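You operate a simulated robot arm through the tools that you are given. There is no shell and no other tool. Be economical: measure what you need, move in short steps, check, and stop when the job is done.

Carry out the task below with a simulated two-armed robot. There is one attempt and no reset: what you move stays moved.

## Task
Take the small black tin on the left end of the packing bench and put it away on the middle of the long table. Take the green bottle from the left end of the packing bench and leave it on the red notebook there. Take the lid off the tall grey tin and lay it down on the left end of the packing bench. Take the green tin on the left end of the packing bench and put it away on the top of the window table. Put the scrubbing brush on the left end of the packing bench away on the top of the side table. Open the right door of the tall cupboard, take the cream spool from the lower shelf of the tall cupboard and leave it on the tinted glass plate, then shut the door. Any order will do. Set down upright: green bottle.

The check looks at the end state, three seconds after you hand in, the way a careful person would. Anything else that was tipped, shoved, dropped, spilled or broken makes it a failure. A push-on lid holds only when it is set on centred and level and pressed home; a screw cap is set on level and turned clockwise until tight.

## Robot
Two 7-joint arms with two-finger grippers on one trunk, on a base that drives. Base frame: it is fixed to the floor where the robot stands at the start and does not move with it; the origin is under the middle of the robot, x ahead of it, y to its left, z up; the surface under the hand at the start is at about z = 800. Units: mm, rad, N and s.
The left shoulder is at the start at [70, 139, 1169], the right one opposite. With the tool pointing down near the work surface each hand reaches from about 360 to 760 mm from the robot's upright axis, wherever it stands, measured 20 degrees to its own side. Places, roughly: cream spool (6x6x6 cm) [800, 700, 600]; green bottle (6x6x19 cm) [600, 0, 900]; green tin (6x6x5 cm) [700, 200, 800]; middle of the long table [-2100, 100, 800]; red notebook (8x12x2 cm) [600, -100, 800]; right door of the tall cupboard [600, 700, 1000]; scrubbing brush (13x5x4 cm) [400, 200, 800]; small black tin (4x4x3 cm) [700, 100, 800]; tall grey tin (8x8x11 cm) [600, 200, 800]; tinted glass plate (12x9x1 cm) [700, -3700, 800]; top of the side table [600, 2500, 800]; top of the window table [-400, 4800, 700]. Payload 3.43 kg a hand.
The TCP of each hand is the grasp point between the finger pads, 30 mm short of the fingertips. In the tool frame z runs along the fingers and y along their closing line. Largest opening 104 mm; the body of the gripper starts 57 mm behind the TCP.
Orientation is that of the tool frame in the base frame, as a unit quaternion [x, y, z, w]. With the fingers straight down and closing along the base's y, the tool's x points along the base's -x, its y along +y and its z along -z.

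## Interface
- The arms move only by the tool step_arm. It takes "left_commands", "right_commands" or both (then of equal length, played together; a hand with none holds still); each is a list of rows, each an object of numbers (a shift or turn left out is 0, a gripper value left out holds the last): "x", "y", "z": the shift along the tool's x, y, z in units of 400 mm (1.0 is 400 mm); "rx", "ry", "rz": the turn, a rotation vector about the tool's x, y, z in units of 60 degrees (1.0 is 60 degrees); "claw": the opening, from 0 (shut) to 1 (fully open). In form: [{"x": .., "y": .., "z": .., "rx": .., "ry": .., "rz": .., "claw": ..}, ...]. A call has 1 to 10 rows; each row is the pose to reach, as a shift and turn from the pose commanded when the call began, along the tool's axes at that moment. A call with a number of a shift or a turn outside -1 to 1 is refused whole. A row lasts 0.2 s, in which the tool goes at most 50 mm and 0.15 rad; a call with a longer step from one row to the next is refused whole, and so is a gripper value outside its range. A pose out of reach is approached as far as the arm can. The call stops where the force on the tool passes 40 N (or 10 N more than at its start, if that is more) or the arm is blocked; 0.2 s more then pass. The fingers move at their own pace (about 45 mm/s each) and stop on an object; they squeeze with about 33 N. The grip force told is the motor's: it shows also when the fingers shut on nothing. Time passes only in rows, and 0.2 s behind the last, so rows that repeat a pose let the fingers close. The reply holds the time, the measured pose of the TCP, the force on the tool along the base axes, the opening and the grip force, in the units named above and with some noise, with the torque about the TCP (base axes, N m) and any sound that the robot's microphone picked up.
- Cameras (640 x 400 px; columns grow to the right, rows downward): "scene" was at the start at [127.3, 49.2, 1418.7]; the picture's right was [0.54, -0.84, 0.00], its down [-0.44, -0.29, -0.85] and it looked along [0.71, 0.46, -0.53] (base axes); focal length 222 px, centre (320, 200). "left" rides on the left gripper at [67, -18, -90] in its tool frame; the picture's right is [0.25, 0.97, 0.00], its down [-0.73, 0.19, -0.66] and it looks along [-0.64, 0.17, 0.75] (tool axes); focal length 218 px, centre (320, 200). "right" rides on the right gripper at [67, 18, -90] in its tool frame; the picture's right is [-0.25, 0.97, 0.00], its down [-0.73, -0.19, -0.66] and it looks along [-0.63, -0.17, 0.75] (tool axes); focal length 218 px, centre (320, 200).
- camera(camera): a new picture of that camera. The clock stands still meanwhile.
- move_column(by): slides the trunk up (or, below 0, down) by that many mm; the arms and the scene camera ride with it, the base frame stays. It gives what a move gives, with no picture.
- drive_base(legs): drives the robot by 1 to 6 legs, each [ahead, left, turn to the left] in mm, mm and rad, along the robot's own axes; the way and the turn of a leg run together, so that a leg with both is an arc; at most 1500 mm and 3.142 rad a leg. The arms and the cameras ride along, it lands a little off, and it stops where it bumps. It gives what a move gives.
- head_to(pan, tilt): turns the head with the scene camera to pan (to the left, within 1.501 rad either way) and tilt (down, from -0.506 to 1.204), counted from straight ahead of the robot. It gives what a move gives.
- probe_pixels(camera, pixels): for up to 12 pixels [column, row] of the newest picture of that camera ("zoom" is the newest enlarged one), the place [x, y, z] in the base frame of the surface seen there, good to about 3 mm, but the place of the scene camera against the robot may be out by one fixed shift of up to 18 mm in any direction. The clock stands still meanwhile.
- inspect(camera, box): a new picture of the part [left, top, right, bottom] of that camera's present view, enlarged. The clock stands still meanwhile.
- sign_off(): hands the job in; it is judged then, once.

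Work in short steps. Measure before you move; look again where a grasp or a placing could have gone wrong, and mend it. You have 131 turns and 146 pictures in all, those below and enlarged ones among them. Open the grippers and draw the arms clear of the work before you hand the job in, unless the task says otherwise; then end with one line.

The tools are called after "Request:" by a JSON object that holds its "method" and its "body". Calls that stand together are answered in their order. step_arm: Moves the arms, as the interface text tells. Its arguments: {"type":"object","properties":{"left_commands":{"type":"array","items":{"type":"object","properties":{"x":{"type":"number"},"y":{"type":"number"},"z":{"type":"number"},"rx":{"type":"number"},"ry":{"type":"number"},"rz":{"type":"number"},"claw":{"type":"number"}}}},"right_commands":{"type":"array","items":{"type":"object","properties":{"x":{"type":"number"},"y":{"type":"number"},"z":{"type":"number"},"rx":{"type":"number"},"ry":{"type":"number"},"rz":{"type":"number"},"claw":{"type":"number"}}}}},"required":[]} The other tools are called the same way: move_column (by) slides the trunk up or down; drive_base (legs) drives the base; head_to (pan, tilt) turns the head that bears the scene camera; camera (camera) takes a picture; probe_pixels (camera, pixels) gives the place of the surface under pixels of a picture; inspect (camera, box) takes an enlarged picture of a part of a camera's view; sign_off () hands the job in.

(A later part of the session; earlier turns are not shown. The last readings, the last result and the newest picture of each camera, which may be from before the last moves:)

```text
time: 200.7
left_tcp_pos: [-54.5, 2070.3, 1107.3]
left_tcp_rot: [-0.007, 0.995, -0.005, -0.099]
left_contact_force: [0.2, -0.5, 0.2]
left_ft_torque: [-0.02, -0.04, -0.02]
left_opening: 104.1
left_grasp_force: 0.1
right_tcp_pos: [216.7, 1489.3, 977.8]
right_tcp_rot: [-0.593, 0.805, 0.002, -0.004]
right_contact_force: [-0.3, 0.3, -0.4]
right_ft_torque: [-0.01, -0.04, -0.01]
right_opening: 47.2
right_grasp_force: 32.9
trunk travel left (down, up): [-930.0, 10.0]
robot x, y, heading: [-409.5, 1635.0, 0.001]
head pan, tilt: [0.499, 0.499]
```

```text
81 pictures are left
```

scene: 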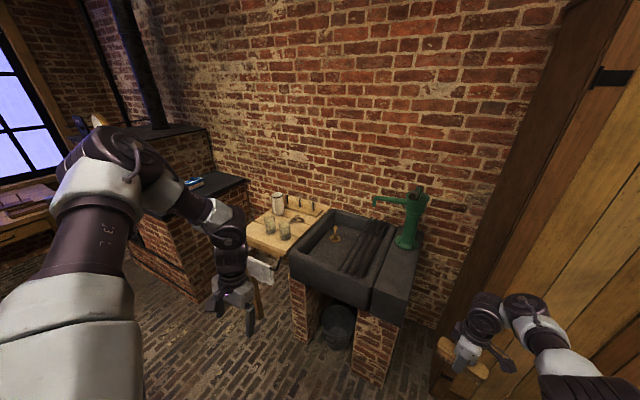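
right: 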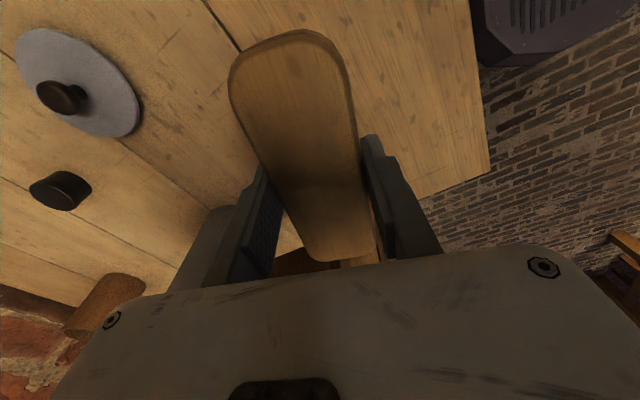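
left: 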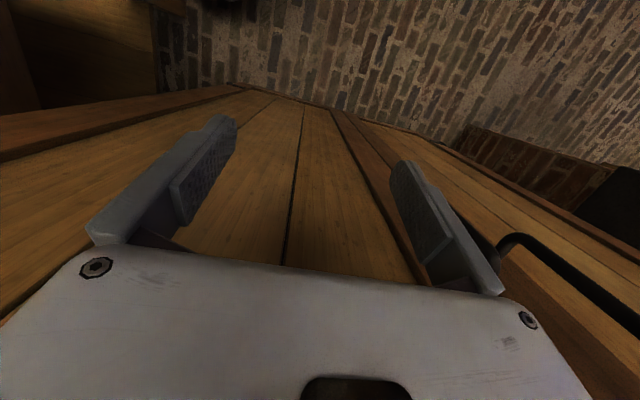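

Side table is the small one at (285,225) with cups. Enlarge and probe.

Request:
{"method": "inspect", "body": {"camera": "scene", "box": [220, 170, 360, 280]}}

Request:
{"method": "probe_pixels", "body": {"camera": "scene", "pixels": [[270, 245], [290, 248], [300, 232], [252, 235], [262, 215], [285, 230], [278, 205], [295, 218], [310, 215], [290, 265], [240, 185], [225, 178]]}}

```text
3.64 times, centred on (290, 225) of scene
```

zoom: 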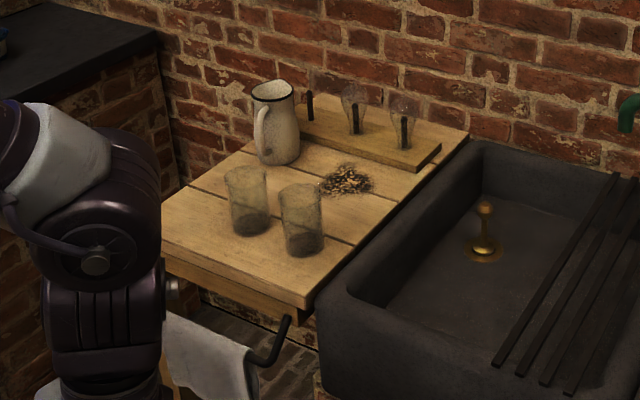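

```text
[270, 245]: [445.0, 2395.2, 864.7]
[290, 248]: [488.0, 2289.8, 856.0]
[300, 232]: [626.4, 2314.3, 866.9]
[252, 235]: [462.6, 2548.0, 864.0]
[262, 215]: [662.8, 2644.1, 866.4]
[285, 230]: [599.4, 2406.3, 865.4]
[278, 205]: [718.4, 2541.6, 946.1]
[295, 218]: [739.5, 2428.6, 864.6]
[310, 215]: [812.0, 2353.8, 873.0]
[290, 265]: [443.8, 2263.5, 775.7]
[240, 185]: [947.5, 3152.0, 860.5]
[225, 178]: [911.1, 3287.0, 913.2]
```

Table top z≈852; the free front strip is x 430–520, glasses behind at x>530. Align the brush with y, draw the left hand in, and drive so the brush comes over the strip's front, checking before the last bit.

Request:
{"method": "step_arm", "body": {"right_commands": [{"rz": -0.14}, {"rz": -0.29}, {"rz": -0.29}], "left_commands": [{"x": 0.1}, {"x": 0.2}, {"x": 0.2}]}}

Request:
{"method": "drive_base", "body": {"legs": [[80, 0, 0], [0, 960, 0], [80, 0, 0]]}}

Request:
{"method": "camera", "body": {"camera": "right"}}

Request:
{"method": "head_to", "body": {"pan": -0.1, "tilt": 0.7}}

Request:
{"method": "camera", "body": {"camera": "scene"}}

```text
refused: row 2 steps farther than a row can; nothing moved
```

```text
time: 207.0
left_tcp_pos: [97.6, 3026.6, 1109.8]
left_tcp_rot: [-0.003, 0.995, -0.004, -0.096]
left_contact_force: [0.2, 0.0, -0.5]
left_ft_torque: [-0.05, -0.06, 0.01]
left_opening: 103.8
left_grasp_force: 0.1
right_tcp_pos: [366.3, 2442.6, 982.6]
right_tcp_rot: [-0.591, 0.807, 0.0, 0.001]
right_contact_force: [-0.7, 0.3, -0.7]
right_ft_torque: [0.01, -0.04, -0.02]
right_opening: 47.0
right_grasp_force: 33.3
trunk travel left (down, up): [-930.0, 10.0]
robot x, y, heading: [-253.5, 2594.3, -0.003]
head pan, tilt: [0.499, 0.499]
```

```text
79 pictures are left
```

right: 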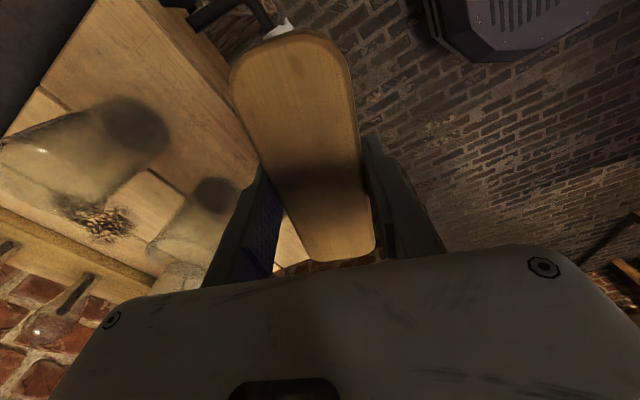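

```text
time: 208.0
left_tcp_pos: [105.5, 3027.2, 1107.3]
left_tcp_rot: [-0.003, 0.995, -0.005, -0.1]
left_contact_force: [0.4, -0.3, -1.1]
left_ft_torque: [-0.01, 0.01, -0.04]
left_opening: 104.1
left_grasp_force: 0.1
right_tcp_pos: [374.1, 2444.0, 977.0]
right_tcp_rot: [-0.591, 0.806, 0.002, -0.005]
right_contact_force: [0.6, -0.8, -1.2]
right_ft_torque: [-0.01, 0.0, -0.01]
right_opening: 47.1
right_grasp_force: 33.5
trunk travel left (down, up): [-930.0, 10.0]
robot x, y, heading: [-251.6, 2593.0, 0.001]
head pan, tilt: [-0.099, 0.7]
```

```text
78 pictures are left
```

scene: 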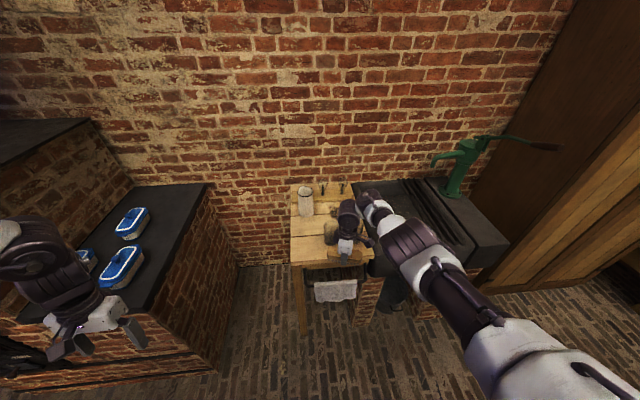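

Inspect the small table in the scene picture: its left front looks free. Probe it.

Request:
{"method": "inspect", "body": {"camera": "scene", "box": [270, 170, 400, 290]}}

Request:
{"method": "probe_pixels", "body": {"camera": "scene", "pixels": [[293, 262], [293, 235], [297, 200], [315, 262], [315, 240], [325, 230], [310, 215], [328, 215]]}}

Request:
{"method": "probe_pixels", "body": {"camera": "right", "pixels": [[70, 50], [150, 10], [180, 100], [230, 165], [130, 125], [215, 190], [110, 60], [45, 95]]}}

```text
3.33 times, centred on (335, 230) of scene
```

zoom: 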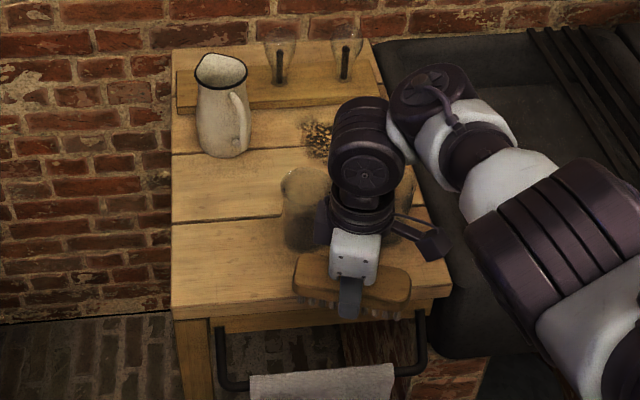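

```text
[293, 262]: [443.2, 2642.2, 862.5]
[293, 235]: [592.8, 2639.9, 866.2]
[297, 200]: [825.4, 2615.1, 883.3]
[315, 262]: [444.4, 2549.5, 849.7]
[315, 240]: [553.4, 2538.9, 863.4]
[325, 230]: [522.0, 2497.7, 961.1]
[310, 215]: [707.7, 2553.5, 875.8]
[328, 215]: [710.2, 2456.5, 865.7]
```

```text
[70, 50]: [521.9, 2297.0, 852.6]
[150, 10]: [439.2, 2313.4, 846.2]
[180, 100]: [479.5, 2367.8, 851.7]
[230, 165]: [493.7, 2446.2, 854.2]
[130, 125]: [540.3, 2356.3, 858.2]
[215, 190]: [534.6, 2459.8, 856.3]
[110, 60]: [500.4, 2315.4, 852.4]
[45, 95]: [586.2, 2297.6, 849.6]
```

Left-front patch (x 440–520, y 2500–2640) is free; table z≈852. Align the brush with y, then drive 121 left and 104 ahead.

Request:
{"method": "step_arm", "body": {"right_commands": [{"rz": -0.14}, {"rz": -0.28}, {"rz": -0.29}, {"rz": -0.29}]}}

Request:
{"method": "drive_base", "body": {"legs": [[0, 121, 0], [103, 0, 0]]}}

Request:
{"method": "camera", "body": {"camera": "right"}}

Request:
{"method": "inspect", "body": {"camera": "scene", "box": [240, 150, 400, 300]}}

```text
time: 209.0
left_tcp_pos: [105.7, 3026.4, 1108.5]
left_tcp_rot: [-0.003, 0.995, -0.005, -0.1]
left_contact_force: [-0.5, -0.5, 0.0]
left_ft_torque: [0.01, -0.01, 0.0]
left_opening: 104.1
left_grasp_force: 0.0
right_tcp_pos: [373.7, 2444.3, 978.7]
right_tcp_rot: [-0.707, 0.708, 0.001, -0.004]
right_contact_force: [-0.5, 0.3, -0.5]
right_ft_torque: [-0.03, 0.01, 0.0]
right_opening: 47.3
right_grasp_force: 33.2
trunk travel left (down, up): [-930.0, 10.0]
robot x, y, heading: [-251.7, 2590.6, -0.003]
head pan, tilt: [-0.099, 0.7]
```

```text
time: 211.0
left_tcp_pos: [203.9, 3144.7, 1109.1]
left_tcp_rot: [-0.002, 0.995, -0.004, -0.098]
left_contact_force: [0.2, -0.7, 0.4]
left_ft_torque: [-0.04, -0.05, 0.0]
left_opening: 103.9
left_grasp_force: 0.2
right_tcp_pos: [470.7, 2561.2, 980.7]
right_tcp_rot: [-0.705, 0.709, 0.0, -0.002]
right_contact_force: [-0.5, -0.4, 0.0]
right_ft_torque: [-0.05, -0.04, 0.03]
right_opening: 47.3
right_grasp_force: 32.8
trunk travel left (down, up): [-930.0, 10.0]
robot x, y, heading: [-150.4, 2710.4, -0.002]
head pan, tilt: [-0.099, 0.7]
```

```text
76 pictures are left
```

right: 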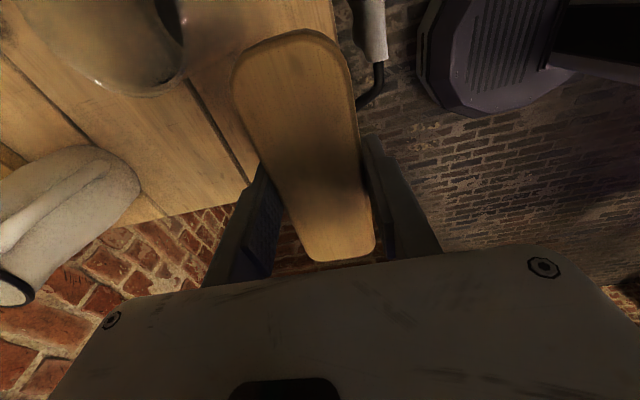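

```text
2.67 times, centred on (320, 225) of scene
```

zoom: 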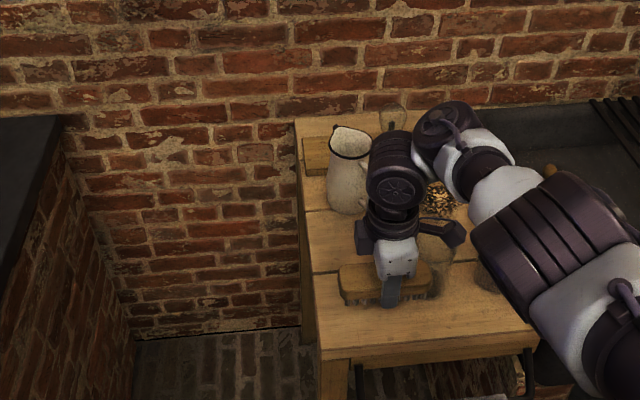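

Probe table edges and glass in the right view.

Request:
{"method": "probe_pixels", "body": {"camera": "right", "pixels": [[330, 15], [228, 30], [180, 80], [150, 95], [240, 185], [160, 210], [225, 110], [90, 190]]}}

```text
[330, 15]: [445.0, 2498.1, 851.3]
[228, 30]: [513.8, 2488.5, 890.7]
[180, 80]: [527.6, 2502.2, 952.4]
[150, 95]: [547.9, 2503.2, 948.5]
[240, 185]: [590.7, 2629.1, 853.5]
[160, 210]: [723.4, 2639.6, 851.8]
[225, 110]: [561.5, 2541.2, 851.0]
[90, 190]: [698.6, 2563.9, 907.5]
```

Fits: brush x 450–500, y 2500–2630. Nudge 5 mm in, lower the column 84 mm, then creep.

Request:
{"method": "step_arm", "body": {"right_commands": [{"x": -0.007, "y": -0.0125}, {"x": -0.007, "y": -0.0125}]}}

Request:
{"method": "move_column", "body": {"by": -84}}

Request:
{"method": "step_arm", "body": {"right_commands": [{"z": 0.005}, {"z": 0.008}, {"z": 0.008}]}}

```text
time: 211.6
left_tcp_pos: [205.8, 3145.3, 1108.4]
left_tcp_rot: [-0.001, 0.995, -0.004, -0.097]
left_contact_force: [-0.1, 0.2, 0.3]
left_ft_torque: [-0.01, 0.0, -0.01]
left_opening: 103.9
left_grasp_force: 0.0
right_tcp_pos: [476.8, 2562.6, 980.1]
right_tcp_rot: [-0.705, 0.709, 0.001, -0.003]
right_contact_force: [-1.2, -0.1, -1.1]
right_ft_torque: [-0.02, -0.01, -0.02]
right_opening: 47.0
right_grasp_force: 33.0
trunk travel left (down, up): [-930.0, 10.0]
robot x, y, heading: [-148.1, 2714.1, -0.005]
head pan, tilt: [-0.099, 0.7]
```

```text
time: 212.8
left_tcp_pos: [206.6, 3145.7, 1024.7]
left_tcp_rot: [-0.002, 0.995, -0.004, -0.099]
left_contact_force: [-0.5, 0.2, 0.4]
left_ft_torque: [0.0, 0.0, 0.02]
left_opening: 103.8
left_grasp_force: 0.1
right_tcp_pos: [478.7, 2563.5, 895.2]
right_tcp_rot: [-0.705, 0.709, 0.001, -0.004]
right_contact_force: [0.2, -0.4, -0.6]
right_ft_torque: [0.02, -0.02, -0.03]
right_opening: 47.1
right_grasp_force: 33.6
trunk travel left (down, up): [-846.0, 94.0]
robot x, y, heading: [-149.3, 2713.8, -0.0]
head pan, tilt: [-0.099, 0.7]
```

```text
time: 213.6
left_tcp_pos: [208.5, 3144.8, 1023.0]
left_tcp_rot: [-0.002, 0.995, -0.004, -0.099]
left_contact_force: [-0.2, -0.4, 0.1]
left_ft_torque: [0.02, 0.0, 0.02]
left_opening: 104.1
left_grasp_force: 0.0
right_tcp_pos: [478.8, 2563.5, 890.3]
right_tcp_rot: [-0.706, 0.708, 0.001, -0.005]
right_contact_force: [0.2, 0.0, -1.5]
right_ft_torque: [-0.01, -0.03, -0.02]
right_opening: 47.3
right_grasp_force: 33.0
trunk travel left (down, up): [-846.0, 94.0]
robot x, y, heading: [-148.2, 2714.2, -0.005]
head pan, tilt: [-0.099, 0.7]
```

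Request:
{"method": "step_arm", "body": {"right_commands": [{"z": 0.005}, {"z": 0.009}, {"z": 0.009}]}}

```text
time: 214.4
left_tcp_pos: [207.3, 3144.8, 1023.6]
left_tcp_rot: [-0.001, 0.995, -0.004, -0.1]
left_contact_force: [0.7, -0.2, -0.1]
left_ft_torque: [0.02, -0.02, 0.0]
left_opening: 104.2
left_grasp_force: 0.0
right_tcp_pos: [479.9, 2563.6, 888.1]
right_tcp_rot: [-0.704, 0.71, 0.001, -0.003]
right_contact_force: [-0.3, -0.9, 1.0]
right_ft_torque: [-0.13, -0.03, -0.02]
right_opening: 47.2
right_grasp_force: 33.6
trunk travel left (down, up): [-846.0, 94.0]
robot x, y, heading: [-150.6, 2714.9, -0.008]
head pan, tilt: [-0.099, 0.7]
```

Touching. Open to ~66 mm only (glass near), raise, and check.

Request:
{"method": "step_arm", "body": {"right_commands": [{"z": 0.002, "claw": 0.6}, {"z": 0.002, "claw": 0.64}, {"z": 0.002, "claw": 0.64}, {"z": 0.002, "claw": 0.64}]}}

Request:
{"method": "move_column", "body": {"by": 84}}

Request:
{"method": "camera", "body": {"camera": "right"}}

```text
time: 215.4
left_tcp_pos: [208.8, 3145.5, 1022.6]
left_tcp_rot: [-0.002, 0.995, -0.005, -0.099]
left_contact_force: [-0.4, -0.6, -1.4]
left_ft_torque: [0.01, 0.0, 0.0]
left_opening: 103.8
left_grasp_force: 0.0
right_tcp_pos: [479.0, 2564.2, 887.4]
right_tcp_rot: [-0.705, 0.709, 0.002, -0.004]
right_contact_force: [-0.1, 0.3, 0.1]
right_ft_torque: [0.01, 0.02, 0.02]
right_opening: 66.7
right_grasp_force: 0.1
trunk travel left (down, up): [-846.0, 94.0]
robot x, y, heading: [-147.0, 2712.5, -0.006]
head pan, tilt: [-0.099, 0.7]
```

```text
time: 216.6
left_tcp_pos: [207.7, 3144.6, 1108.8]
left_tcp_rot: [-0.001, 0.995, -0.006, -0.1]
left_contact_force: [0.0, 0.0, 0.2]
left_ft_torque: [0.0, 0.02, -0.04]
left_opening: 103.8
left_grasp_force: 0.0
right_tcp_pos: [479.4, 2563.5, 971.6]
right_tcp_rot: [-0.705, 0.709, 0.001, -0.004]
right_contact_force: [0.8, 0.4, 0.5]
right_ft_torque: [-0.02, 0.02, -0.03]
right_opening: 66.7
right_grasp_force: 0.2
trunk travel left (down, up): [-930.0, 10.0]
robot x, y, heading: [-150.7, 2712.4, 0.0]
head pan, tilt: [-0.099, 0.7]
```

```text
74 pictures are left
```

right: 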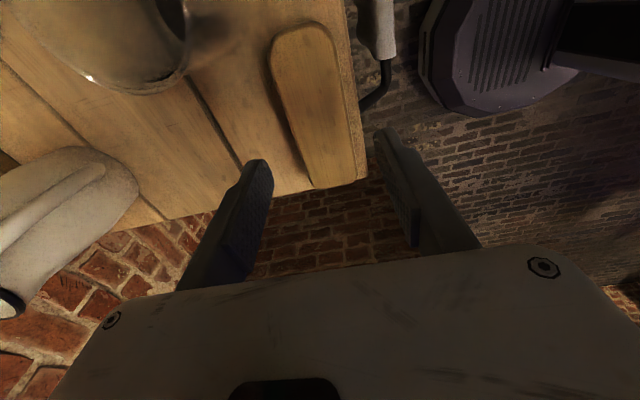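

Brush set down well. Now the black tin at (657,91): drive back along and up to the bench with hand high.

Request:
{"method": "drive_base", "body": {"legs": [[-250, 0, 0], [0, -1480, 0], [0, -990, 0], [400, 0, 0]]}}

Request:
{"method": "step_arm", "body": {"right_commands": [{"claw": 1}, {"claw": 1}]}}

Request:
{"method": "camera", "body": {"camera": "right"}}

```text
time: 232.4
left_tcp_pos: [352.0, 634.0, 1109.2]
left_tcp_rot: [-0.005, 0.995, -0.004, -0.098]
left_contact_force: [-1.1, 0.0, -0.3]
left_ft_torque: [-0.02, 0.01, 0.02]
left_opening: 104.1
left_grasp_force: 0.0
right_tcp_pos: [628.1, 57.1, 971.2]
right_tcp_rot: [0.708, -0.706, -0.001, 0.004]
right_contact_force: [-0.8, 1.0, 0.3]
right_ft_torque: [0.0, -0.02, -0.01]
right_opening: 66.7
right_grasp_force: 0.2
trunk travel left (down, up): [-930.0, 10.0]
robot x, y, heading: [-2.8, 203.0, 0.004]
head pan, tilt: [-0.099, 0.7]
```

```text
time: 233.0
left_tcp_pos: [354.5, 635.4, 1108.2]
left_tcp_rot: [-0.006, 0.995, -0.005, -0.099]
left_contact_force: [-0.9, 0.3, 0.5]
left_ft_torque: [0.0, 0.02, 0.03]
left_opening: 103.9
left_grasp_force: 0.2
right_tcp_pos: [629.8, 56.2, 970.3]
right_tcp_rot: [0.707, -0.707, -0.002, 0.003]
right_contact_force: [0.0, -0.4, 0.7]
right_ft_torque: [-0.03, 0.0, 0.04]
right_opening: 104.0
right_grasp_force: 0.0
trunk travel left (down, up): [-930.0, 10.0]
robot x, y, heading: [1.7, 203.5, 0.007]
head pan, tilt: [-0.099, 0.7]
```

```text
73 pictures are left
```

right: 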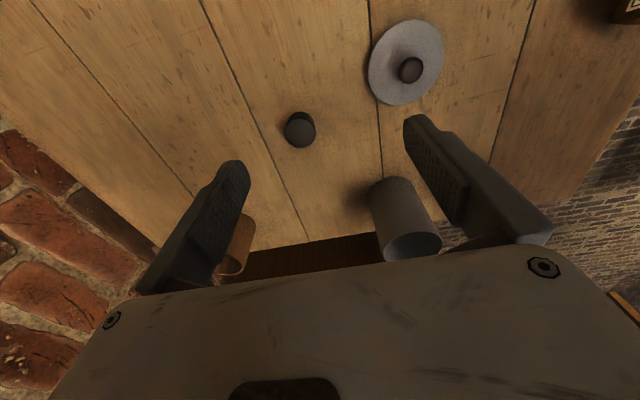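

Probe black tin (300,130).

Request:
{"method": "probe_pixels", "body": {"camera": "right", "pixels": [[300, 133], [289, 133], [313, 131], [300, 118], [301, 145]]}}

```text
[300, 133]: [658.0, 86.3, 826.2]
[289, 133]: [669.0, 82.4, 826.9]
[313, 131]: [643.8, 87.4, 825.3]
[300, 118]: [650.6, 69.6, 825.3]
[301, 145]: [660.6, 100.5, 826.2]
```

Centre (657,86), top 826. Shift the arm, lower to z≈834, close.

Request:
{"method": "step_arm", "body": {"right_commands": [{"x": -0.04, "y": -0.035}, {"x": -0.075, "y": -0.068}, {"x": -0.075, "y": -0.068}]}}

Request:
{"method": "move_column", "body": {"by": -136}}

Request:
{"method": "camera", "body": {"camera": "right"}}

```text
time: 233.8
left_tcp_pos: [354.3, 634.7, 1108.2]
left_tcp_rot: [-0.006, 0.995, -0.005, -0.099]
left_contact_force: [-0.1, 1.0, -0.2]
left_ft_torque: [0.0, 0.0, 0.02]
left_opening: 104.0
left_grasp_force: 0.0
right_tcp_pos: [657.8, 86.0, 970.3]
right_tcp_rot: [0.708, -0.707, -0.003, 0.004]
right_contact_force: [1.1, 0.1, 0.2]
right_ft_torque: [0.0, 0.01, -0.03]
right_opening: 103.9
right_grasp_force: 0.0
trunk travel left (down, up): [-930.0, 10.0]
robot x, y, heading: [-2.4, 197.7, 0.007]
head pan, tilt: [-0.099, 0.7]
```

```text
time: 235.5
left_tcp_pos: [353.6, 634.8, 972.8]
left_tcp_rot: [-0.005, 0.995, -0.005, -0.098]
left_contact_force: [-0.1, -0.3, -0.5]
left_ft_torque: [0.01, 0.04, 0.01]
left_opening: 103.9
left_grasp_force: 0.0
right_tcp_pos: [658.0, 87.7, 838.9]
right_tcp_rot: [0.707, -0.707, 0.001, 0.002]
right_contact_force: [-0.4, -2.6, 18.6]
right_ft_torque: [0.12, -0.96, -0.03]
right_opening: 99.7
right_grasp_force: 0.1
trunk travel left (down, up): [-794.0, 146.0]
robot x, y, heading: [0.9, 204.2, 0.007]
head pan, tilt: [-0.099, 0.7]
```

```text
72 pictures are left
```

right: 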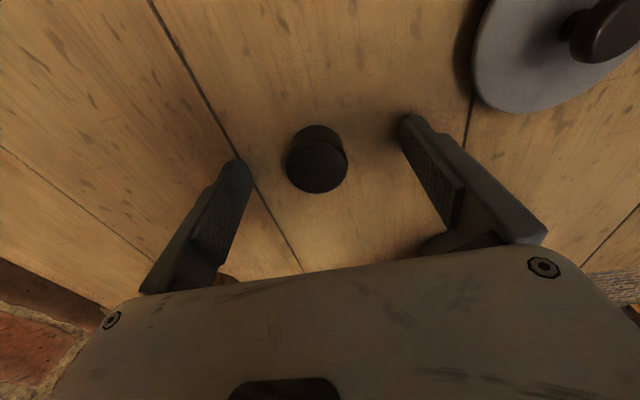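

A fingertip touches the bench; raise 4 mm and close.

Request:
{"method": "move_column", "body": {"by": 4}}

Request:
{"method": "step_arm", "body": {"right_commands": [{"claw": 0.3}, {"claw": 0.3}, {"claw": 0.3}, {"claw": 0.3}, {"claw": 0.2}, {"claw": 0.2}]}}

Request:
{"method": "move_column", "body": {"by": 25}}

Request:
{"method": "camera", "body": {"camera": "right"}}

```text
time: 236.0
left_tcp_pos: [353.0, 635.4, 976.6]
left_tcp_rot: [-0.005, 0.995, -0.005, -0.1]
left_contact_force: [-0.1, -0.5, -0.1]
left_ft_torque: [0.01, 0.0, -0.05]
left_opening: 103.9
left_grasp_force: 0.0
right_tcp_pos: [656.9, 87.1, 840.1]
right_tcp_rot: [0.708, -0.707, -0.001, 0.003]
right_contact_force: [0.9, -1.5, 9.9]
right_ft_torque: [0.03, -0.59, -0.16]
right_opening: 102.7
right_grasp_force: 0.1
trunk travel left (down, up): [-798.0, 142.0]
robot x, y, heading: [-4.6, 199.1, -0.001]
head pan, tilt: [-0.099, 0.7]
```

```text
time: 237.4
left_tcp_pos: [355.5, 635.4, 975.4]
left_tcp_rot: [-0.005, 0.995, -0.005, -0.1]
left_contact_force: [-0.3, 0.1, 0.5]
left_ft_torque: [0.0, 0.0, 0.0]
left_opening: 104.0
left_grasp_force: 0.1
right_tcp_pos: [658.3, 87.1, 839.9]
right_tcp_rot: [0.708, -0.706, -0.001, 0.004]
right_contact_force: [0.1, -0.1, -0.8]
right_ft_torque: [0.02, 0.05, -0.01]
right_opening: 33.9
right_grasp_force: 33.2
trunk travel left (down, up): [-798.0, 142.0]
robot x, y, heading: [-0.5, 199.4, 0.003]
head pan, tilt: [-0.099, 0.7]
```

```text
time: 238.1
left_tcp_pos: [353.5, 635.2, 1001.6]
left_tcp_rot: [-0.004, 0.995, -0.004, -0.1]
left_contact_force: [0.0, 0.2, -0.5]
left_ft_torque: [0.01, 0.01, 0.01]
left_opening: 104.0
left_grasp_force: 0.0
right_tcp_pos: [658.5, 87.7, 863.7]
right_tcp_rot: [0.708, -0.707, -0.002, 0.004]
right_contact_force: [0.6, -0.1, -0.6]
right_ft_torque: [0.01, 0.0, 0.06]
right_opening: 34.2
right_grasp_force: 32.7
trunk travel left (down, up): [-823.0, 117.0]
robot x, y, heading: [1.4, 204.7, 0.004]
head pan, tilt: [-0.099, 0.7]
```

```text
71 pictures are left
```

right: 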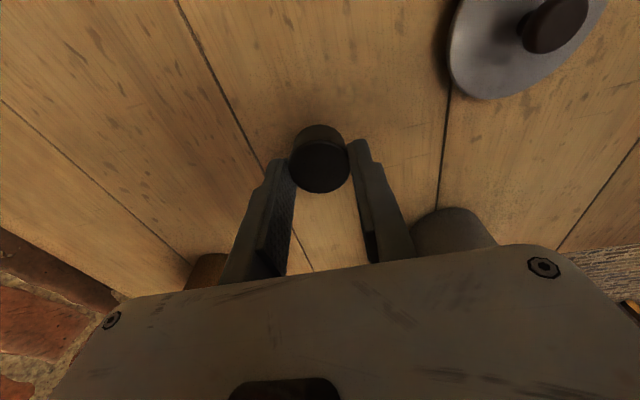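

Black tin held. Raise 105 mm and drive round to the south side of the long table, facing it, staying ~1 m off.

Request:
{"method": "move_column", "body": {"by": 105}}

Request:
{"method": "drive_base", "body": {"legs": [[-420, 0, 0], [0, -1200, 0], [0, 0, 1.571], [0, 900, 0], [0, 850, 0]]}}

Request:
{"method": "head_to", "body": {"pan": 0.0, "tilt": 0.55}}

Request:
{"method": "camera", "body": {"camera": "scene"}}

```text
time: 239.5
left_tcp_pos: [355.5, 636.4, 1106.5]
left_tcp_rot: [-0.006, 0.995, -0.005, -0.099]
left_contact_force: [0.9, -0.1, -0.8]
left_ft_torque: [0.01, -0.01, -0.01]
left_opening: 103.9
left_grasp_force: 0.1
right_tcp_pos: [658.1, 86.0, 968.0]
right_tcp_rot: [0.708, -0.706, -0.001, 0.004]
right_contact_force: [0.5, -0.3, -0.3]
right_ft_torque: [0.02, 0.02, -0.01]
right_opening: 34.5
right_grasp_force: 33.4
trunk travel left (down, up): [-928.0, 12.0]
robot x, y, heading: [-4.3, 200.9, 0.003]
head pan, tilt: [-0.099, 0.7]
```

```text
time: 259.9
left_tcp_pos: [-2591.4, -698.6, 1105.6]
left_tcp_rot: [0.72, -0.687, 0.075, 0.065]
left_contact_force: [-0.4, -0.3, -0.7]
left_ft_torque: [0.01, 0.03, -0.03]
left_opening: 103.6
left_grasp_force: 0.0
right_tcp_pos: [-2052.7, -375.7, 968.4]
right_tcp_rot: [1.0, 0.019, 0.002, 0.005]
right_contact_force: [1.0, -0.8, -0.1]
right_ft_torque: [0.03, 0.03, 0.0]
right_opening: 34.1
right_grasp_force: 33.5
trunk travel left (down, up): [-928.0, 12.0]
robot x, y, heading: [-2144.7, -1036.0, 1.607]
head pan, tilt: [-0.099, 0.7]
```

```text
time: 260.6
left_tcp_pos: [-2591.3, -699.5, 1106.5]
left_tcp_rot: [0.721, -0.686, 0.075, 0.065]
left_contact_force: [-0.7, 0.5, -0.2]
left_ft_torque: [0.03, -0.01, -0.01]
left_opening: 104.2
left_grasp_force: 0.1
right_tcp_pos: [-2055.1, -374.5, 968.6]
right_tcp_rot: [1.0, 0.02, 0.001, 0.004]
right_contact_force: [-0.6, -0.3, -0.5]
right_ft_torque: [-0.02, 0.01, 0.0]
right_opening: 34.2
right_grasp_force: 33.2
trunk travel left (down, up): [-928.0, 12.0]
robot x, y, heading: [-2141.8, -1036.1, 1.609]
head pan, tilt: [0.0, 0.55]
```

```text
70 pictures are left
```

scene: 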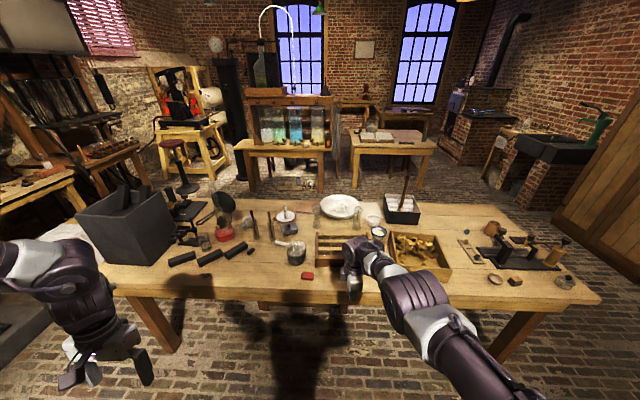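

The middle is cluttered, but the front looks free around (270,275). Enlarge and probe.

Request:
{"method": "inspect", "body": {"camera": "scene", "box": [180, 190, 440, 310]}}

Request:
{"method": "probe_pixels", "body": {"camera": "scene", "pixels": [[105, 290], [600, 298], [270, 278], [250, 270], [308, 276], [296, 262], [330, 275], [320, 230], [265, 255], [270, 290], [335, 290], [180, 205]]}}

```text
2.46 times, centred on (310, 250) of scene
```

zoom: 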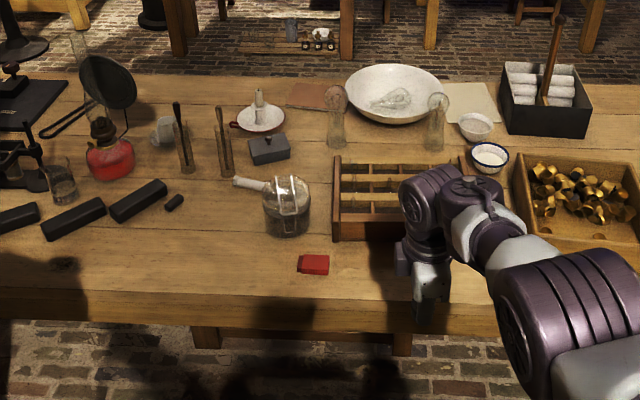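

```text
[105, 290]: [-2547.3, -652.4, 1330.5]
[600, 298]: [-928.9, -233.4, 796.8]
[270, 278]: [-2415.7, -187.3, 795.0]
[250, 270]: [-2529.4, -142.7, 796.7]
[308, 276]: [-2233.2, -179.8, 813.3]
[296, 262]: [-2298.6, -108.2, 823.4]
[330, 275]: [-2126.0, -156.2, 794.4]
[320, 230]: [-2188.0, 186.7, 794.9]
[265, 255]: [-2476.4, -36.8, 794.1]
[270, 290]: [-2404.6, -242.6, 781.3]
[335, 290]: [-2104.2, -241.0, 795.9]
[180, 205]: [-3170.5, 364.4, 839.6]
```

Free front patch near x≈-2115, y≈-170 (between the red block and the hand, before the rack). Drive the hand over it and look down.

Request:
{"method": "drive_base", "body": {"legs": [[200, 52, 0]]}}

Request:
{"method": "camera", "body": {"camera": "right"}}

```text
time: 262.2
left_tcp_pos: [-2646.5, -502.9, 1108.2]
left_tcp_rot: [0.719, -0.688, 0.074, 0.065]
left_contact_force: [-0.3, -0.2, -0.1]
left_ft_torque: [0.04, 0.0, 0.01]
left_opening: 103.8
left_grasp_force: 0.0
right_tcp_pos: [-2108.5, -180.6, 970.3]
right_tcp_rot: [1.0, 0.018, 0.0, 0.003]
right_contact_force: [0.1, -0.5, -0.4]
right_ft_torque: [0.06, 0.04, 0.01]
right_opening: 34.1
right_grasp_force: 32.9
trunk travel left (down, up): [-928.0, 12.0]
robot x, y, heading: [-2202.6, -837.1, 1.611]
head pan, tilt: [0.0, 0.55]
```

```text
68 pictures are left
```

right: 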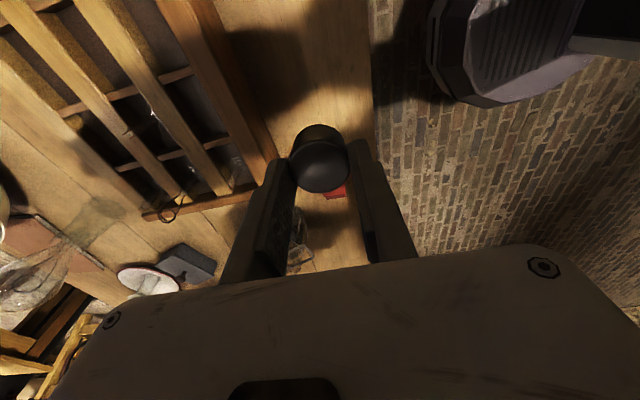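

Probe rack edge, table edge, red block and table under the tin.

Request:
{"method": "probe_pixels", "body": {"camera": "right", "pixels": [[262, 130], [250, 185], [372, 90], [330, 90], [336, 190], [330, 235], [240, 110], [302, 240]]}}

```text
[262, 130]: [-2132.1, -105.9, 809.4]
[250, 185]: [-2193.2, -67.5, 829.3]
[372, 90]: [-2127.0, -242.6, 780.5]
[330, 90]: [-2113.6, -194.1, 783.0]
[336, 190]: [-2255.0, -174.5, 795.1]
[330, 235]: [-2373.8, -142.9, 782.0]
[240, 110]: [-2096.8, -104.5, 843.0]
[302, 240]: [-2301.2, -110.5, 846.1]
```

Room is good (rack at y -105, edge -243, table z 782). Lower the column 144 mm, then creep.

Request:
{"method": "move_column", "body": {"by": -144}}

Request:
{"method": "step_arm", "body": {"right_commands": [{"z": 0.005}, {"z": 0.0095}, {"z": 0.0095}]}}

```text
time: 263.9
left_tcp_pos: [-2647.4, -499.5, 962.2]
left_tcp_rot: [0.719, -0.688, 0.075, 0.066]
left_contact_force: [0.1, -0.3, -1.1]
left_ft_torque: [0.01, -0.02, -0.01]
left_opening: 104.0
left_grasp_force: 0.1
right_tcp_pos: [-2109.1, -176.8, 824.6]
right_tcp_rot: [1.0, 0.017, 0.001, 0.004]
right_contact_force: [-0.2, -0.6, -1.0]
right_ft_torque: [-0.02, 0.03, 0.02]
right_opening: 34.2
right_grasp_force: 32.7
trunk travel left (down, up): [-784.0, 156.0]
robot x, y, heading: [-2202.4, -839.3, 1.608]
head pan, tilt: [0.0, 0.55]
```

```text
time: 264.7
left_tcp_pos: [-2647.2, -499.9, 961.6]
left_tcp_rot: [0.719, -0.688, 0.076, 0.066]
left_contact_force: [0.2, -0.5, 1.0]
left_ft_torque: [-0.01, -0.01, -0.01]
left_opening: 104.3
left_grasp_force: 0.0
right_tcp_pos: [-2108.8, -177.6, 821.1]
right_tcp_rot: [1.0, 0.018, 0.003, 0.004]
right_contact_force: [-0.9, 0.0, 0.0]
right_ft_torque: [0.03, -0.03, 0.0]
right_opening: 34.1
right_grasp_force: 32.3
trunk travel left (down, up): [-784.0, 156.0]
robot x, y, heading: [-2199.3, -838.1, 1.61]
head pan, tilt: [0.0, 0.55]
```

Request:
{"method": "step_arm", "body": {"right_commands": [{"z": 0.005}, {"z": 0.008}, {"z": 0.008}]}}

```text
time: 265.5
left_tcp_pos: [-2648.1, -499.9, 961.8]
left_tcp_rot: [0.719, -0.688, 0.075, 0.066]
left_contact_force: [0.3, -0.2, 0.0]
left_ft_torque: [0.0, 0.0, 0.01]
left_opening: 103.9
left_grasp_force: 0.1
right_tcp_pos: [-2110.3, -177.2, 818.1]
right_tcp_rot: [1.0, 0.018, 0.002, 0.005]
right_contact_force: [-0.3, -0.1, 0.6]
right_ft_torque: [-0.01, 0.0, -0.01]
right_opening: 34.0
right_grasp_force: 33.3
trunk travel left (down, up): [-784.0, 156.0]
robot x, y, heading: [-2202.1, -840.3, 1.608]
head pan, tilt: [0.0, 0.55]
```

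Request:
{"method": "step_arm", "body": {"right_commands": [{"z": 0.005}, {"z": 0.0075}, {"z": 0.0075}]}}

Request:
{"method": "inspect", "body": {"camera": "right", "box": [230, 80, 410, 240]}}

```text
time: 266.3
left_tcp_pos: [-2647.5, -500.6, 962.2]
left_tcp_rot: [0.718, -0.689, 0.074, 0.065]
left_contact_force: [-0.7, 1.2, 0.2]
left_ft_torque: [-0.02, 0.05, 0.01]
left_opening: 104.2
left_grasp_force: 0.1
right_tcp_pos: [-2109.7, -177.9, 817.7]
right_tcp_rot: [1.0, 0.018, 0.002, 0.001]
right_contact_force: [1.6, 3.3, 19.1]
right_ft_torque: [0.0, -0.09, 0.03]
right_opening: 33.8
right_grasp_force: 33.3
trunk travel left (down, up): [-784.0, 156.0]
robot x, y, heading: [-2199.4, -838.5, 1.607]
head pan, tilt: [0.0, 0.55]
```

```text
2.50 times, centred on (320, 160) of right
```

zoom: 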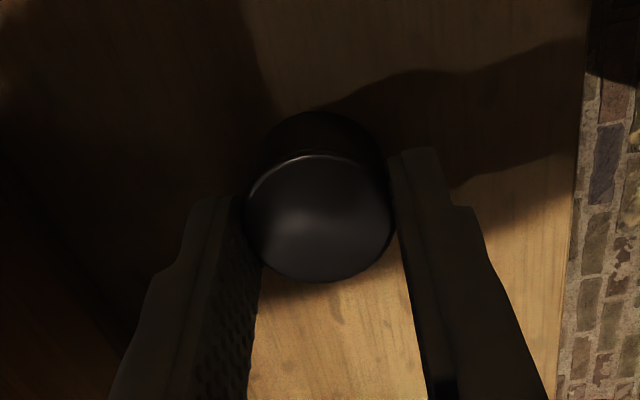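

On the table (19 N). Ease 2 mm, open to ~62 mm, raise, and check.

Request:
{"method": "step_arm", "body": {"right_commands": [{"z": -0.005}, {"z": -0.005, "claw": 0.55}, {"z": -0.005, "claw": 0.6}, {"z": -0.005, "claw": 0.6}, {"z": -0.005, "claw": 0.6}]}}

Request:
{"method": "move_column", "body": {"by": 150}}

Request:
{"method": "camera", "body": {"camera": "right"}}

```text
time: 267.5
left_tcp_pos: [-2646.9, -499.3, 961.9]
left_tcp_rot: [0.72, -0.687, 0.076, 0.066]
left_contact_force: [-0.5, 0.1, -0.1]
left_ft_torque: [0.01, 0.0, 0.0]
left_opening: 104.3
left_grasp_force: 0.1
right_tcp_pos: [-2109.9, -178.7, 815.9]
right_tcp_rot: [1.0, 0.018, 0.002, 0.005]
right_contact_force: [-0.3, 0.3, 0.0]
right_ft_torque: [-0.01, 0.03, 0.0]
right_opening: 62.3
right_grasp_force: 0.1
trunk travel left (down, up): [-784.0, 156.0]
robot x, y, heading: [-2206.6, -837.2, 1.607]
head pan, tilt: [0.0, 0.55]
```

```text
time: 269.2
left_tcp_pos: [-2646.7, -498.5, 1111.3]
left_tcp_rot: [0.719, -0.688, 0.075, 0.066]
left_contact_force: [0.9, 0.6, -0.3]
left_ft_torque: [-0.02, 0.02, 0.02]
left_opening: 104.0
left_grasp_force: 0.1
right_tcp_pos: [-2110.9, -176.7, 966.2]
right_tcp_rot: [1.0, 0.017, 0.002, 0.005]
right_contact_force: [-0.2, 0.2, -0.6]
right_ft_torque: [0.03, -0.02, -0.01]
right_opening: 62.3
right_grasp_force: 0.1
trunk travel left (down, up): [-934.0, 6.0]
robot x, y, heading: [-2199.8, -839.1, 1.609]
head pan, tilt: [0.0, 0.55]
```

```text
66 pictures are left
```

right: 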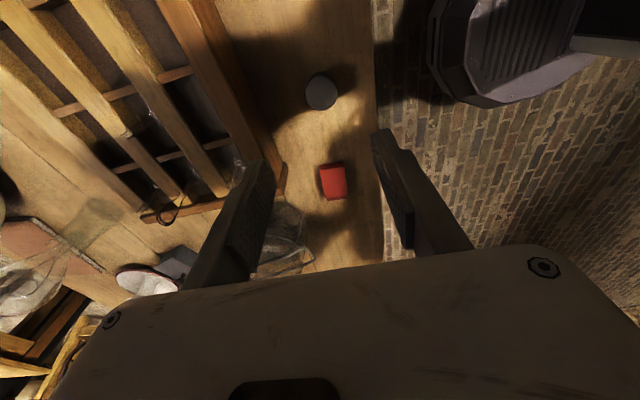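

Black tin stands on the table. Drive back to the cupboard, facing it from x≈-450, and look.

Request:
{"method": "drive_base", "body": {"legs": [[-160, 0, 0], [0, -900, 0], [0, -830, 0], [0, 0, -1.609], [0, 900, 0], [0, 840, 0]]}}

Request:
{"method": "head_to", "body": {"pan": 0.0, "tilt": 0.35}}

Request:
{"method": "camera", "body": {"camera": "scene"}}

```text
time: 291.2
left_tcp_pos: [-72.7, 1200.5, 1110.9]
left_tcp_rot: [0.008, 0.995, -0.003, -0.099]
left_contact_force: [0.2, -0.2, 0.3]
left_ft_torque: [0.02, 0.0, -0.01]
left_opening: 104.1
left_grasp_force: 0.1
right_tcp_pos: [216.5, 644.6, 965.6]
right_tcp_rot: [-0.699, 0.715, 0.002, -0.004]
right_contact_force: [0.0, -0.7, 0.3]
right_ft_torque: [-0.05, -0.03, -0.01]
right_opening: 62.2
right_grasp_force: 0.1
trunk travel left (down, up): [-934.0, 6.0]
robot x, y, heading: [-437.2, 774.2, -0.025]
head pan, tilt: [0.0, 0.55]
```

```text
time: 292.0
left_tcp_pos: [-72.7, 1201.5, 1112.1]
left_tcp_rot: [0.007, 0.995, -0.004, -0.1]
left_contact_force: [-1.1, 0.2, -0.3]
left_ft_torque: [-0.03, 0.02, 0.01]
left_opening: 103.5
left_grasp_force: 0.0
right_tcp_pos: [216.6, 645.4, 965.7]
right_tcp_rot: [-0.698, 0.716, 0.001, -0.004]
right_contact_force: [0.6, 0.7, -0.3]
right_ft_torque: [-0.01, 0.0, -0.01]
right_opening: 62.4
right_grasp_force: 0.0
trunk travel left (down, up): [-934.0, 6.0]
robot x, y, heading: [-442.1, 778.7, -0.024]
head pan, tilt: [0.0, 0.351]
```

```text
65 pictures are left
```

scene: 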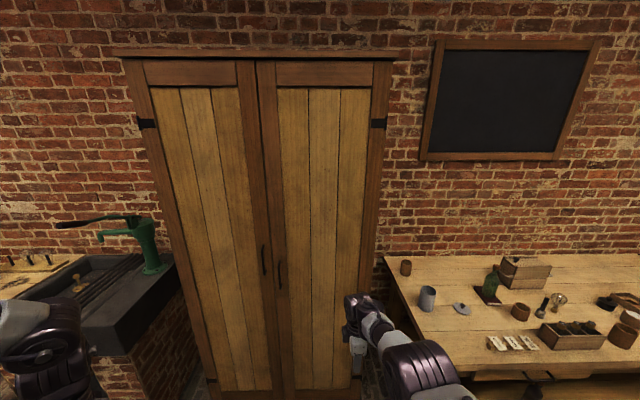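

Doors meet at x-pixel ~263; right handle at (281,275), hinge on the right edge (378,122). Probe.

Request:
{"method": "probe_pixels", "body": {"camera": "scene", "pixels": [[281, 275], [279, 263], [282, 288], [272, 275], [270, 350], [345, 360], [372, 125], [262, 120], [325, 300], [264, 262], [215, 385], [300, 250]]}}

Request:
{"method": "inspect", "body": {"camera": "scene", "box": [220, 220, 340, 320]}}

```text
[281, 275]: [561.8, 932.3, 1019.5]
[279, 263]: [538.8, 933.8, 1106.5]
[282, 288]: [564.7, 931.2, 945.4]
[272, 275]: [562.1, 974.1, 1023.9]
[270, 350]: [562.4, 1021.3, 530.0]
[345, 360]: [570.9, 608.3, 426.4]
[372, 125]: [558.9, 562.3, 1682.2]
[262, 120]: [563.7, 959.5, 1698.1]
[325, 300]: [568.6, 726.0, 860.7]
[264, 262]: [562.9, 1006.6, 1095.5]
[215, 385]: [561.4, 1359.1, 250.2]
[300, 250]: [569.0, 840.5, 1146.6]
```

```text
4.00 times, centred on (280, 270) of scene
```

zoom: 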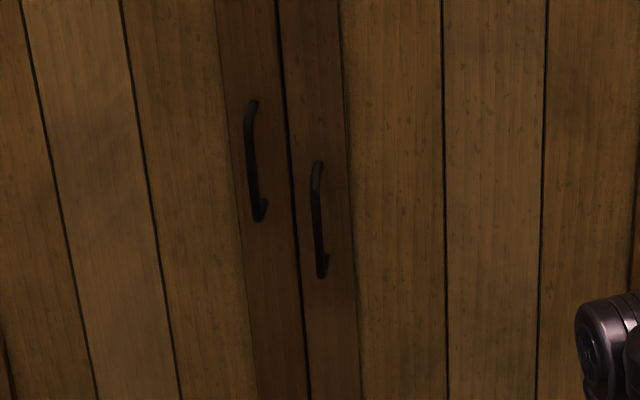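

Handle bar of the right door: x≈538, y≈933, z≈960–1100; door face x≈563, hinge near y≈545. I turn the right hand to close along y and tilt it 35° forward, to grip the bar.

Request:
{"method": "step_arm", "body": {"right_commands": [{"rz": 0.14}, {"rz": 0.28}, {"rz": 0.42}, {"rz": 0.56}, {"rz": 0.7}, {"rz": 0.84}, {"rz": 0.98}]}}

Request:
{"method": "step_arm", "body": {"right_commands": [{"rz": 0.14}, {"rz": 0.28}, {"rz": 0.42}, {"rz": 0.52}]}}

Request:
{"method": "step_arm", "body": {"right_commands": [{"ry": -0.14, "claw": 0.6}, {"ry": -0.28, "claw": 0.6}, {"ry": -0.42, "claw": 0.6}, {"ry": -0.56, "claw": 0.6}, {"ry": -0.58, "claw": 0.6}]}}

Request:
{"method": "camera", "body": {"camera": "right"}}

```text
time: 293.6
left_tcp_pos: [-72.2, 1201.1, 1111.5]
left_tcp_rot: [0.008, 0.995, -0.003, -0.1]
left_contact_force: [0.1, -0.4, 0.0]
left_ft_torque: [0.0, -0.02, -0.01]
left_opening: 104.1
left_grasp_force: 0.1
right_tcp_pos: [218.0, 645.5, 965.4]
right_tcp_rot: [-0.256, 0.967, 0.0, -0.005]
right_contact_force: [0.5, -0.4, 0.3]
right_ft_torque: [-0.01, 0.05, -0.01]
right_opening: 62.4
right_grasp_force: 0.0
trunk travel left (down, up): [-934.0, 6.0]
robot x, y, heading: [-438.1, 775.7, -0.02]
head pan, tilt: [0.0, 0.351]
```

```text
time: 294.6
left_tcp_pos: [-73.3, 1200.8, 1113.0]
left_tcp_rot: [0.007, 0.995, -0.003, -0.1]
left_contact_force: [-0.1, -0.5, 0.2]
left_ft_torque: [-0.01, 0.01, -0.02]
left_opening: 104.0
left_grasp_force: 0.2
right_tcp_pos: [217.8, 644.7, 966.7]
right_tcp_rot: [0.013, 1.0, -0.002, -0.005]
right_contact_force: [-0.3, 0.6, -0.3]
right_ft_torque: [0.0, 0.01, -0.01]
right_opening: 62.5
right_grasp_force: 0.1
trunk travel left (down, up): [-934.0, 6.0]
robot x, y, heading: [-434.5, 777.2, -0.021]
head pan, tilt: [0.0, 0.351]
```

```text
time: 296.0
left_tcp_pos: [-73.3, 1201.4, 1110.6]
left_tcp_rot: [0.007, 0.995, -0.004, -0.1]
left_contact_force: [0.1, 0.2, 0.0]
left_ft_torque: [-0.02, 0.02, -0.01]
left_opening: 103.8
left_grasp_force: 0.1
right_tcp_pos: [237.2, 610.0, 985.8]
right_tcp_rot: [0.02, 0.949, -0.027, 0.314]
right_contact_force: [0.1, 0.7, 0.5]
right_ft_torque: [-0.03, 0.0, -0.03]
right_opening: 62.4
right_grasp_force: 0.0
trunk travel left (down, up): [-934.0, 6.0]
robot x, y, heading: [-438.9, 775.7, -0.028]
head pan, tilt: [0.0, 0.351]
stopped in row 5 (right hand): the arm was blocked; the commanded pose is now the measured one
```

```text
63 pictures are left
```

right: 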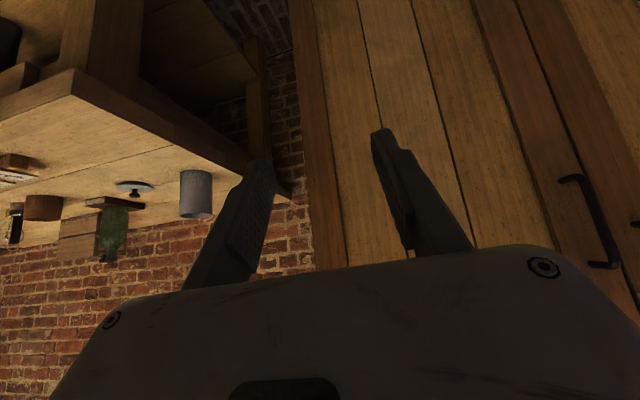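

Tilt reached (37°). The handle is seen at (570,180)–(615,265); probe it with the hand camera.

Request:
{"method": "probe_pixels", "body": {"camera": "right", "pixels": [[565, 181], [580, 182], [597, 215], [605, 240], [600, 264], [615, 262], [560, 230], [540, 200]]}}

```text
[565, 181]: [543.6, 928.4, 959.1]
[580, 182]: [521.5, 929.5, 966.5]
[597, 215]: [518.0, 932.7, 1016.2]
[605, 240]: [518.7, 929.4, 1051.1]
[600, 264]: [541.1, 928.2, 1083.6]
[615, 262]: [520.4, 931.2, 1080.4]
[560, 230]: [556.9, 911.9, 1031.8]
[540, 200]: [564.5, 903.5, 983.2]
```

Bar at x≈520, y≈931, z 963–1083; face x≈558. Raise the hand 20 mm and drive to a stand-off ~80 mm before the handle.

Request:
{"method": "step_arm", "body": {"right_commands": [{"x": -0.03, "z": -0.04, "claw": 0.6}, {"x": -0.03, "z": -0.04, "claw": 0.6}]}}

Request:
{"method": "drive_base", "body": {"legs": [[191, 309, 0.025]]}}

Request:
{"method": "camera", "body": {"camera": "right"}}

```text
time: 296.6
left_tcp_pos: [-72.6, 1202.3, 1112.0]
left_tcp_rot: [0.007, 0.995, -0.005, -0.1]
left_contact_force: [-0.4, -0.3, 0.7]
left_ft_torque: [-0.02, 0.02, -0.01]
left_opening: 104.0
left_grasp_force: 0.1
right_tcp_pos: [234.5, 616.5, 1006.4]
right_tcp_rot: [0.019, 0.949, -0.024, 0.312]
right_contact_force: [-0.1, -0.9, -0.2]
right_ft_torque: [-0.02, 0.0, 0.02]
right_opening: 62.5
right_grasp_force: 0.0
trunk travel left (down, up): [-934.0, 6.0]
robot x, y, heading: [-433.0, 775.1, -0.021]
head pan, tilt: [0.0, 0.351]
```

```text
time: 298.9
left_tcp_pos: [116.5, 1510.2, 1112.9]
left_tcp_rot: [-0.001, 0.995, -0.005, -0.099]
left_contact_force: [0.0, 0.3, 0.0]
left_ft_torque: [0.04, -0.01, -0.01]
left_opening: 104.1
left_grasp_force: 0.0
right_tcp_pos: [436.7, 931.3, 1007.4]
right_tcp_rot: [0.011, 0.949, -0.02, 0.313]
right_contact_force: [-0.2, 0.5, 0.0]
right_ft_torque: [0.02, -0.03, 0.0]
right_opening: 62.4
right_grasp_force: 0.1
trunk travel left (down, up): [-934.0, 6.0]
robot x, y, heading: [-239.2, 1078.3, -0.001]
head pan, tilt: [0.0, 0.351]
```

```text
62 pictures are left
```

right: 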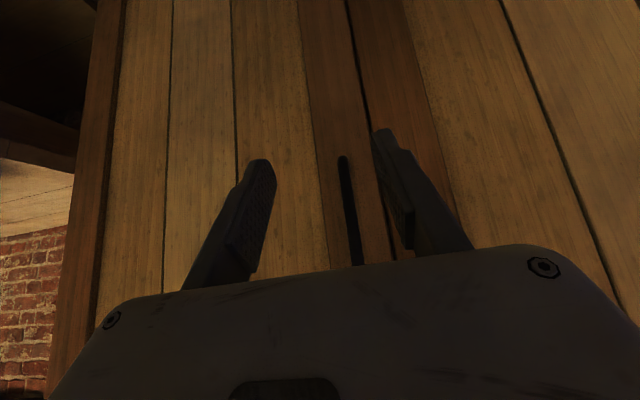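

Bar lies between the fingers. Probe it.

Request:
{"method": "probe_pixels", "body": {"camera": "right", "pixels": [[344, 165], [347, 190], [350, 220], [353, 245], [330, 150]]}}

```text
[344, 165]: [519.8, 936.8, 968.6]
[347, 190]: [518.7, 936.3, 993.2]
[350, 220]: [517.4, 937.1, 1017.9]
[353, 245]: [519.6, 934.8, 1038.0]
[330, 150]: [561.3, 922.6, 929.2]
```

Bar at (520,937). Drive 75 mm ahead and 5 left, then close on it.

Request:
{"method": "drive_base", "body": {"legs": [[75, 5, 0]]}}

Request:
{"method": "step_arm", "body": {"right_commands": [{"claw": 0}, {"claw": 0}, {"claw": 0}, {"claw": 0}, {"claw": 0}]}}

Request:
{"method": "camera", "body": {"camera": "right"}}

```text
time: 299.9
left_tcp_pos: [188.7, 1516.3, 1113.1]
left_tcp_rot: [-0.001, 0.995, -0.005, -0.099]
left_contact_force: [-0.7, -0.7, 0.6]
left_ft_torque: [-0.02, -0.01, 0.02]
left_opening: 104.1
left_grasp_force: 0.1
right_tcp_pos: [508.6, 935.8, 1008.1]
right_tcp_rot: [0.011, 0.949, -0.022, 0.315]
right_contact_force: [-0.8, 0.2, 0.8]
right_ft_torque: [-0.01, -0.02, -0.02]
right_opening: 62.4
right_grasp_force: 0.1
trunk travel left (down, up): [-934.0, 6.0]
robot x, y, heading: [-162.9, 1081.7, -0.002]
head pan, tilt: [0.0, 0.351]
```

```text
time: 301.1
left_tcp_pos: [191.6, 1515.8, 1111.1]
left_tcp_rot: [-0.001, 0.995, -0.005, -0.099]
left_contact_force: [0.7, -0.3, -0.3]
left_ft_torque: [0.0, -0.02, 0.0]
left_opening: 104.1
left_grasp_force: 0.0
right_tcp_pos: [510.7, 935.3, 1005.5]
right_tcp_rot: [0.011, 0.949, -0.021, 0.313]
right_contact_force: [-3.6, 1.5, 2.9]
right_ft_torque: [0.71, -0.09, 0.02]
right_opening: 10.6
right_grasp_force: 44.1
trunk travel left (down, up): [-934.0, 6.0]
robot x, y, heading: [-164.1, 1085.9, -0.003]
head pan, tilt: [0.0, 0.351]
```

```text
61 pictures are left
```

right: 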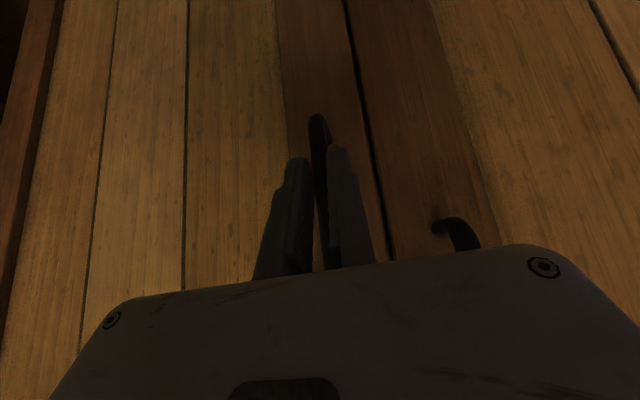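

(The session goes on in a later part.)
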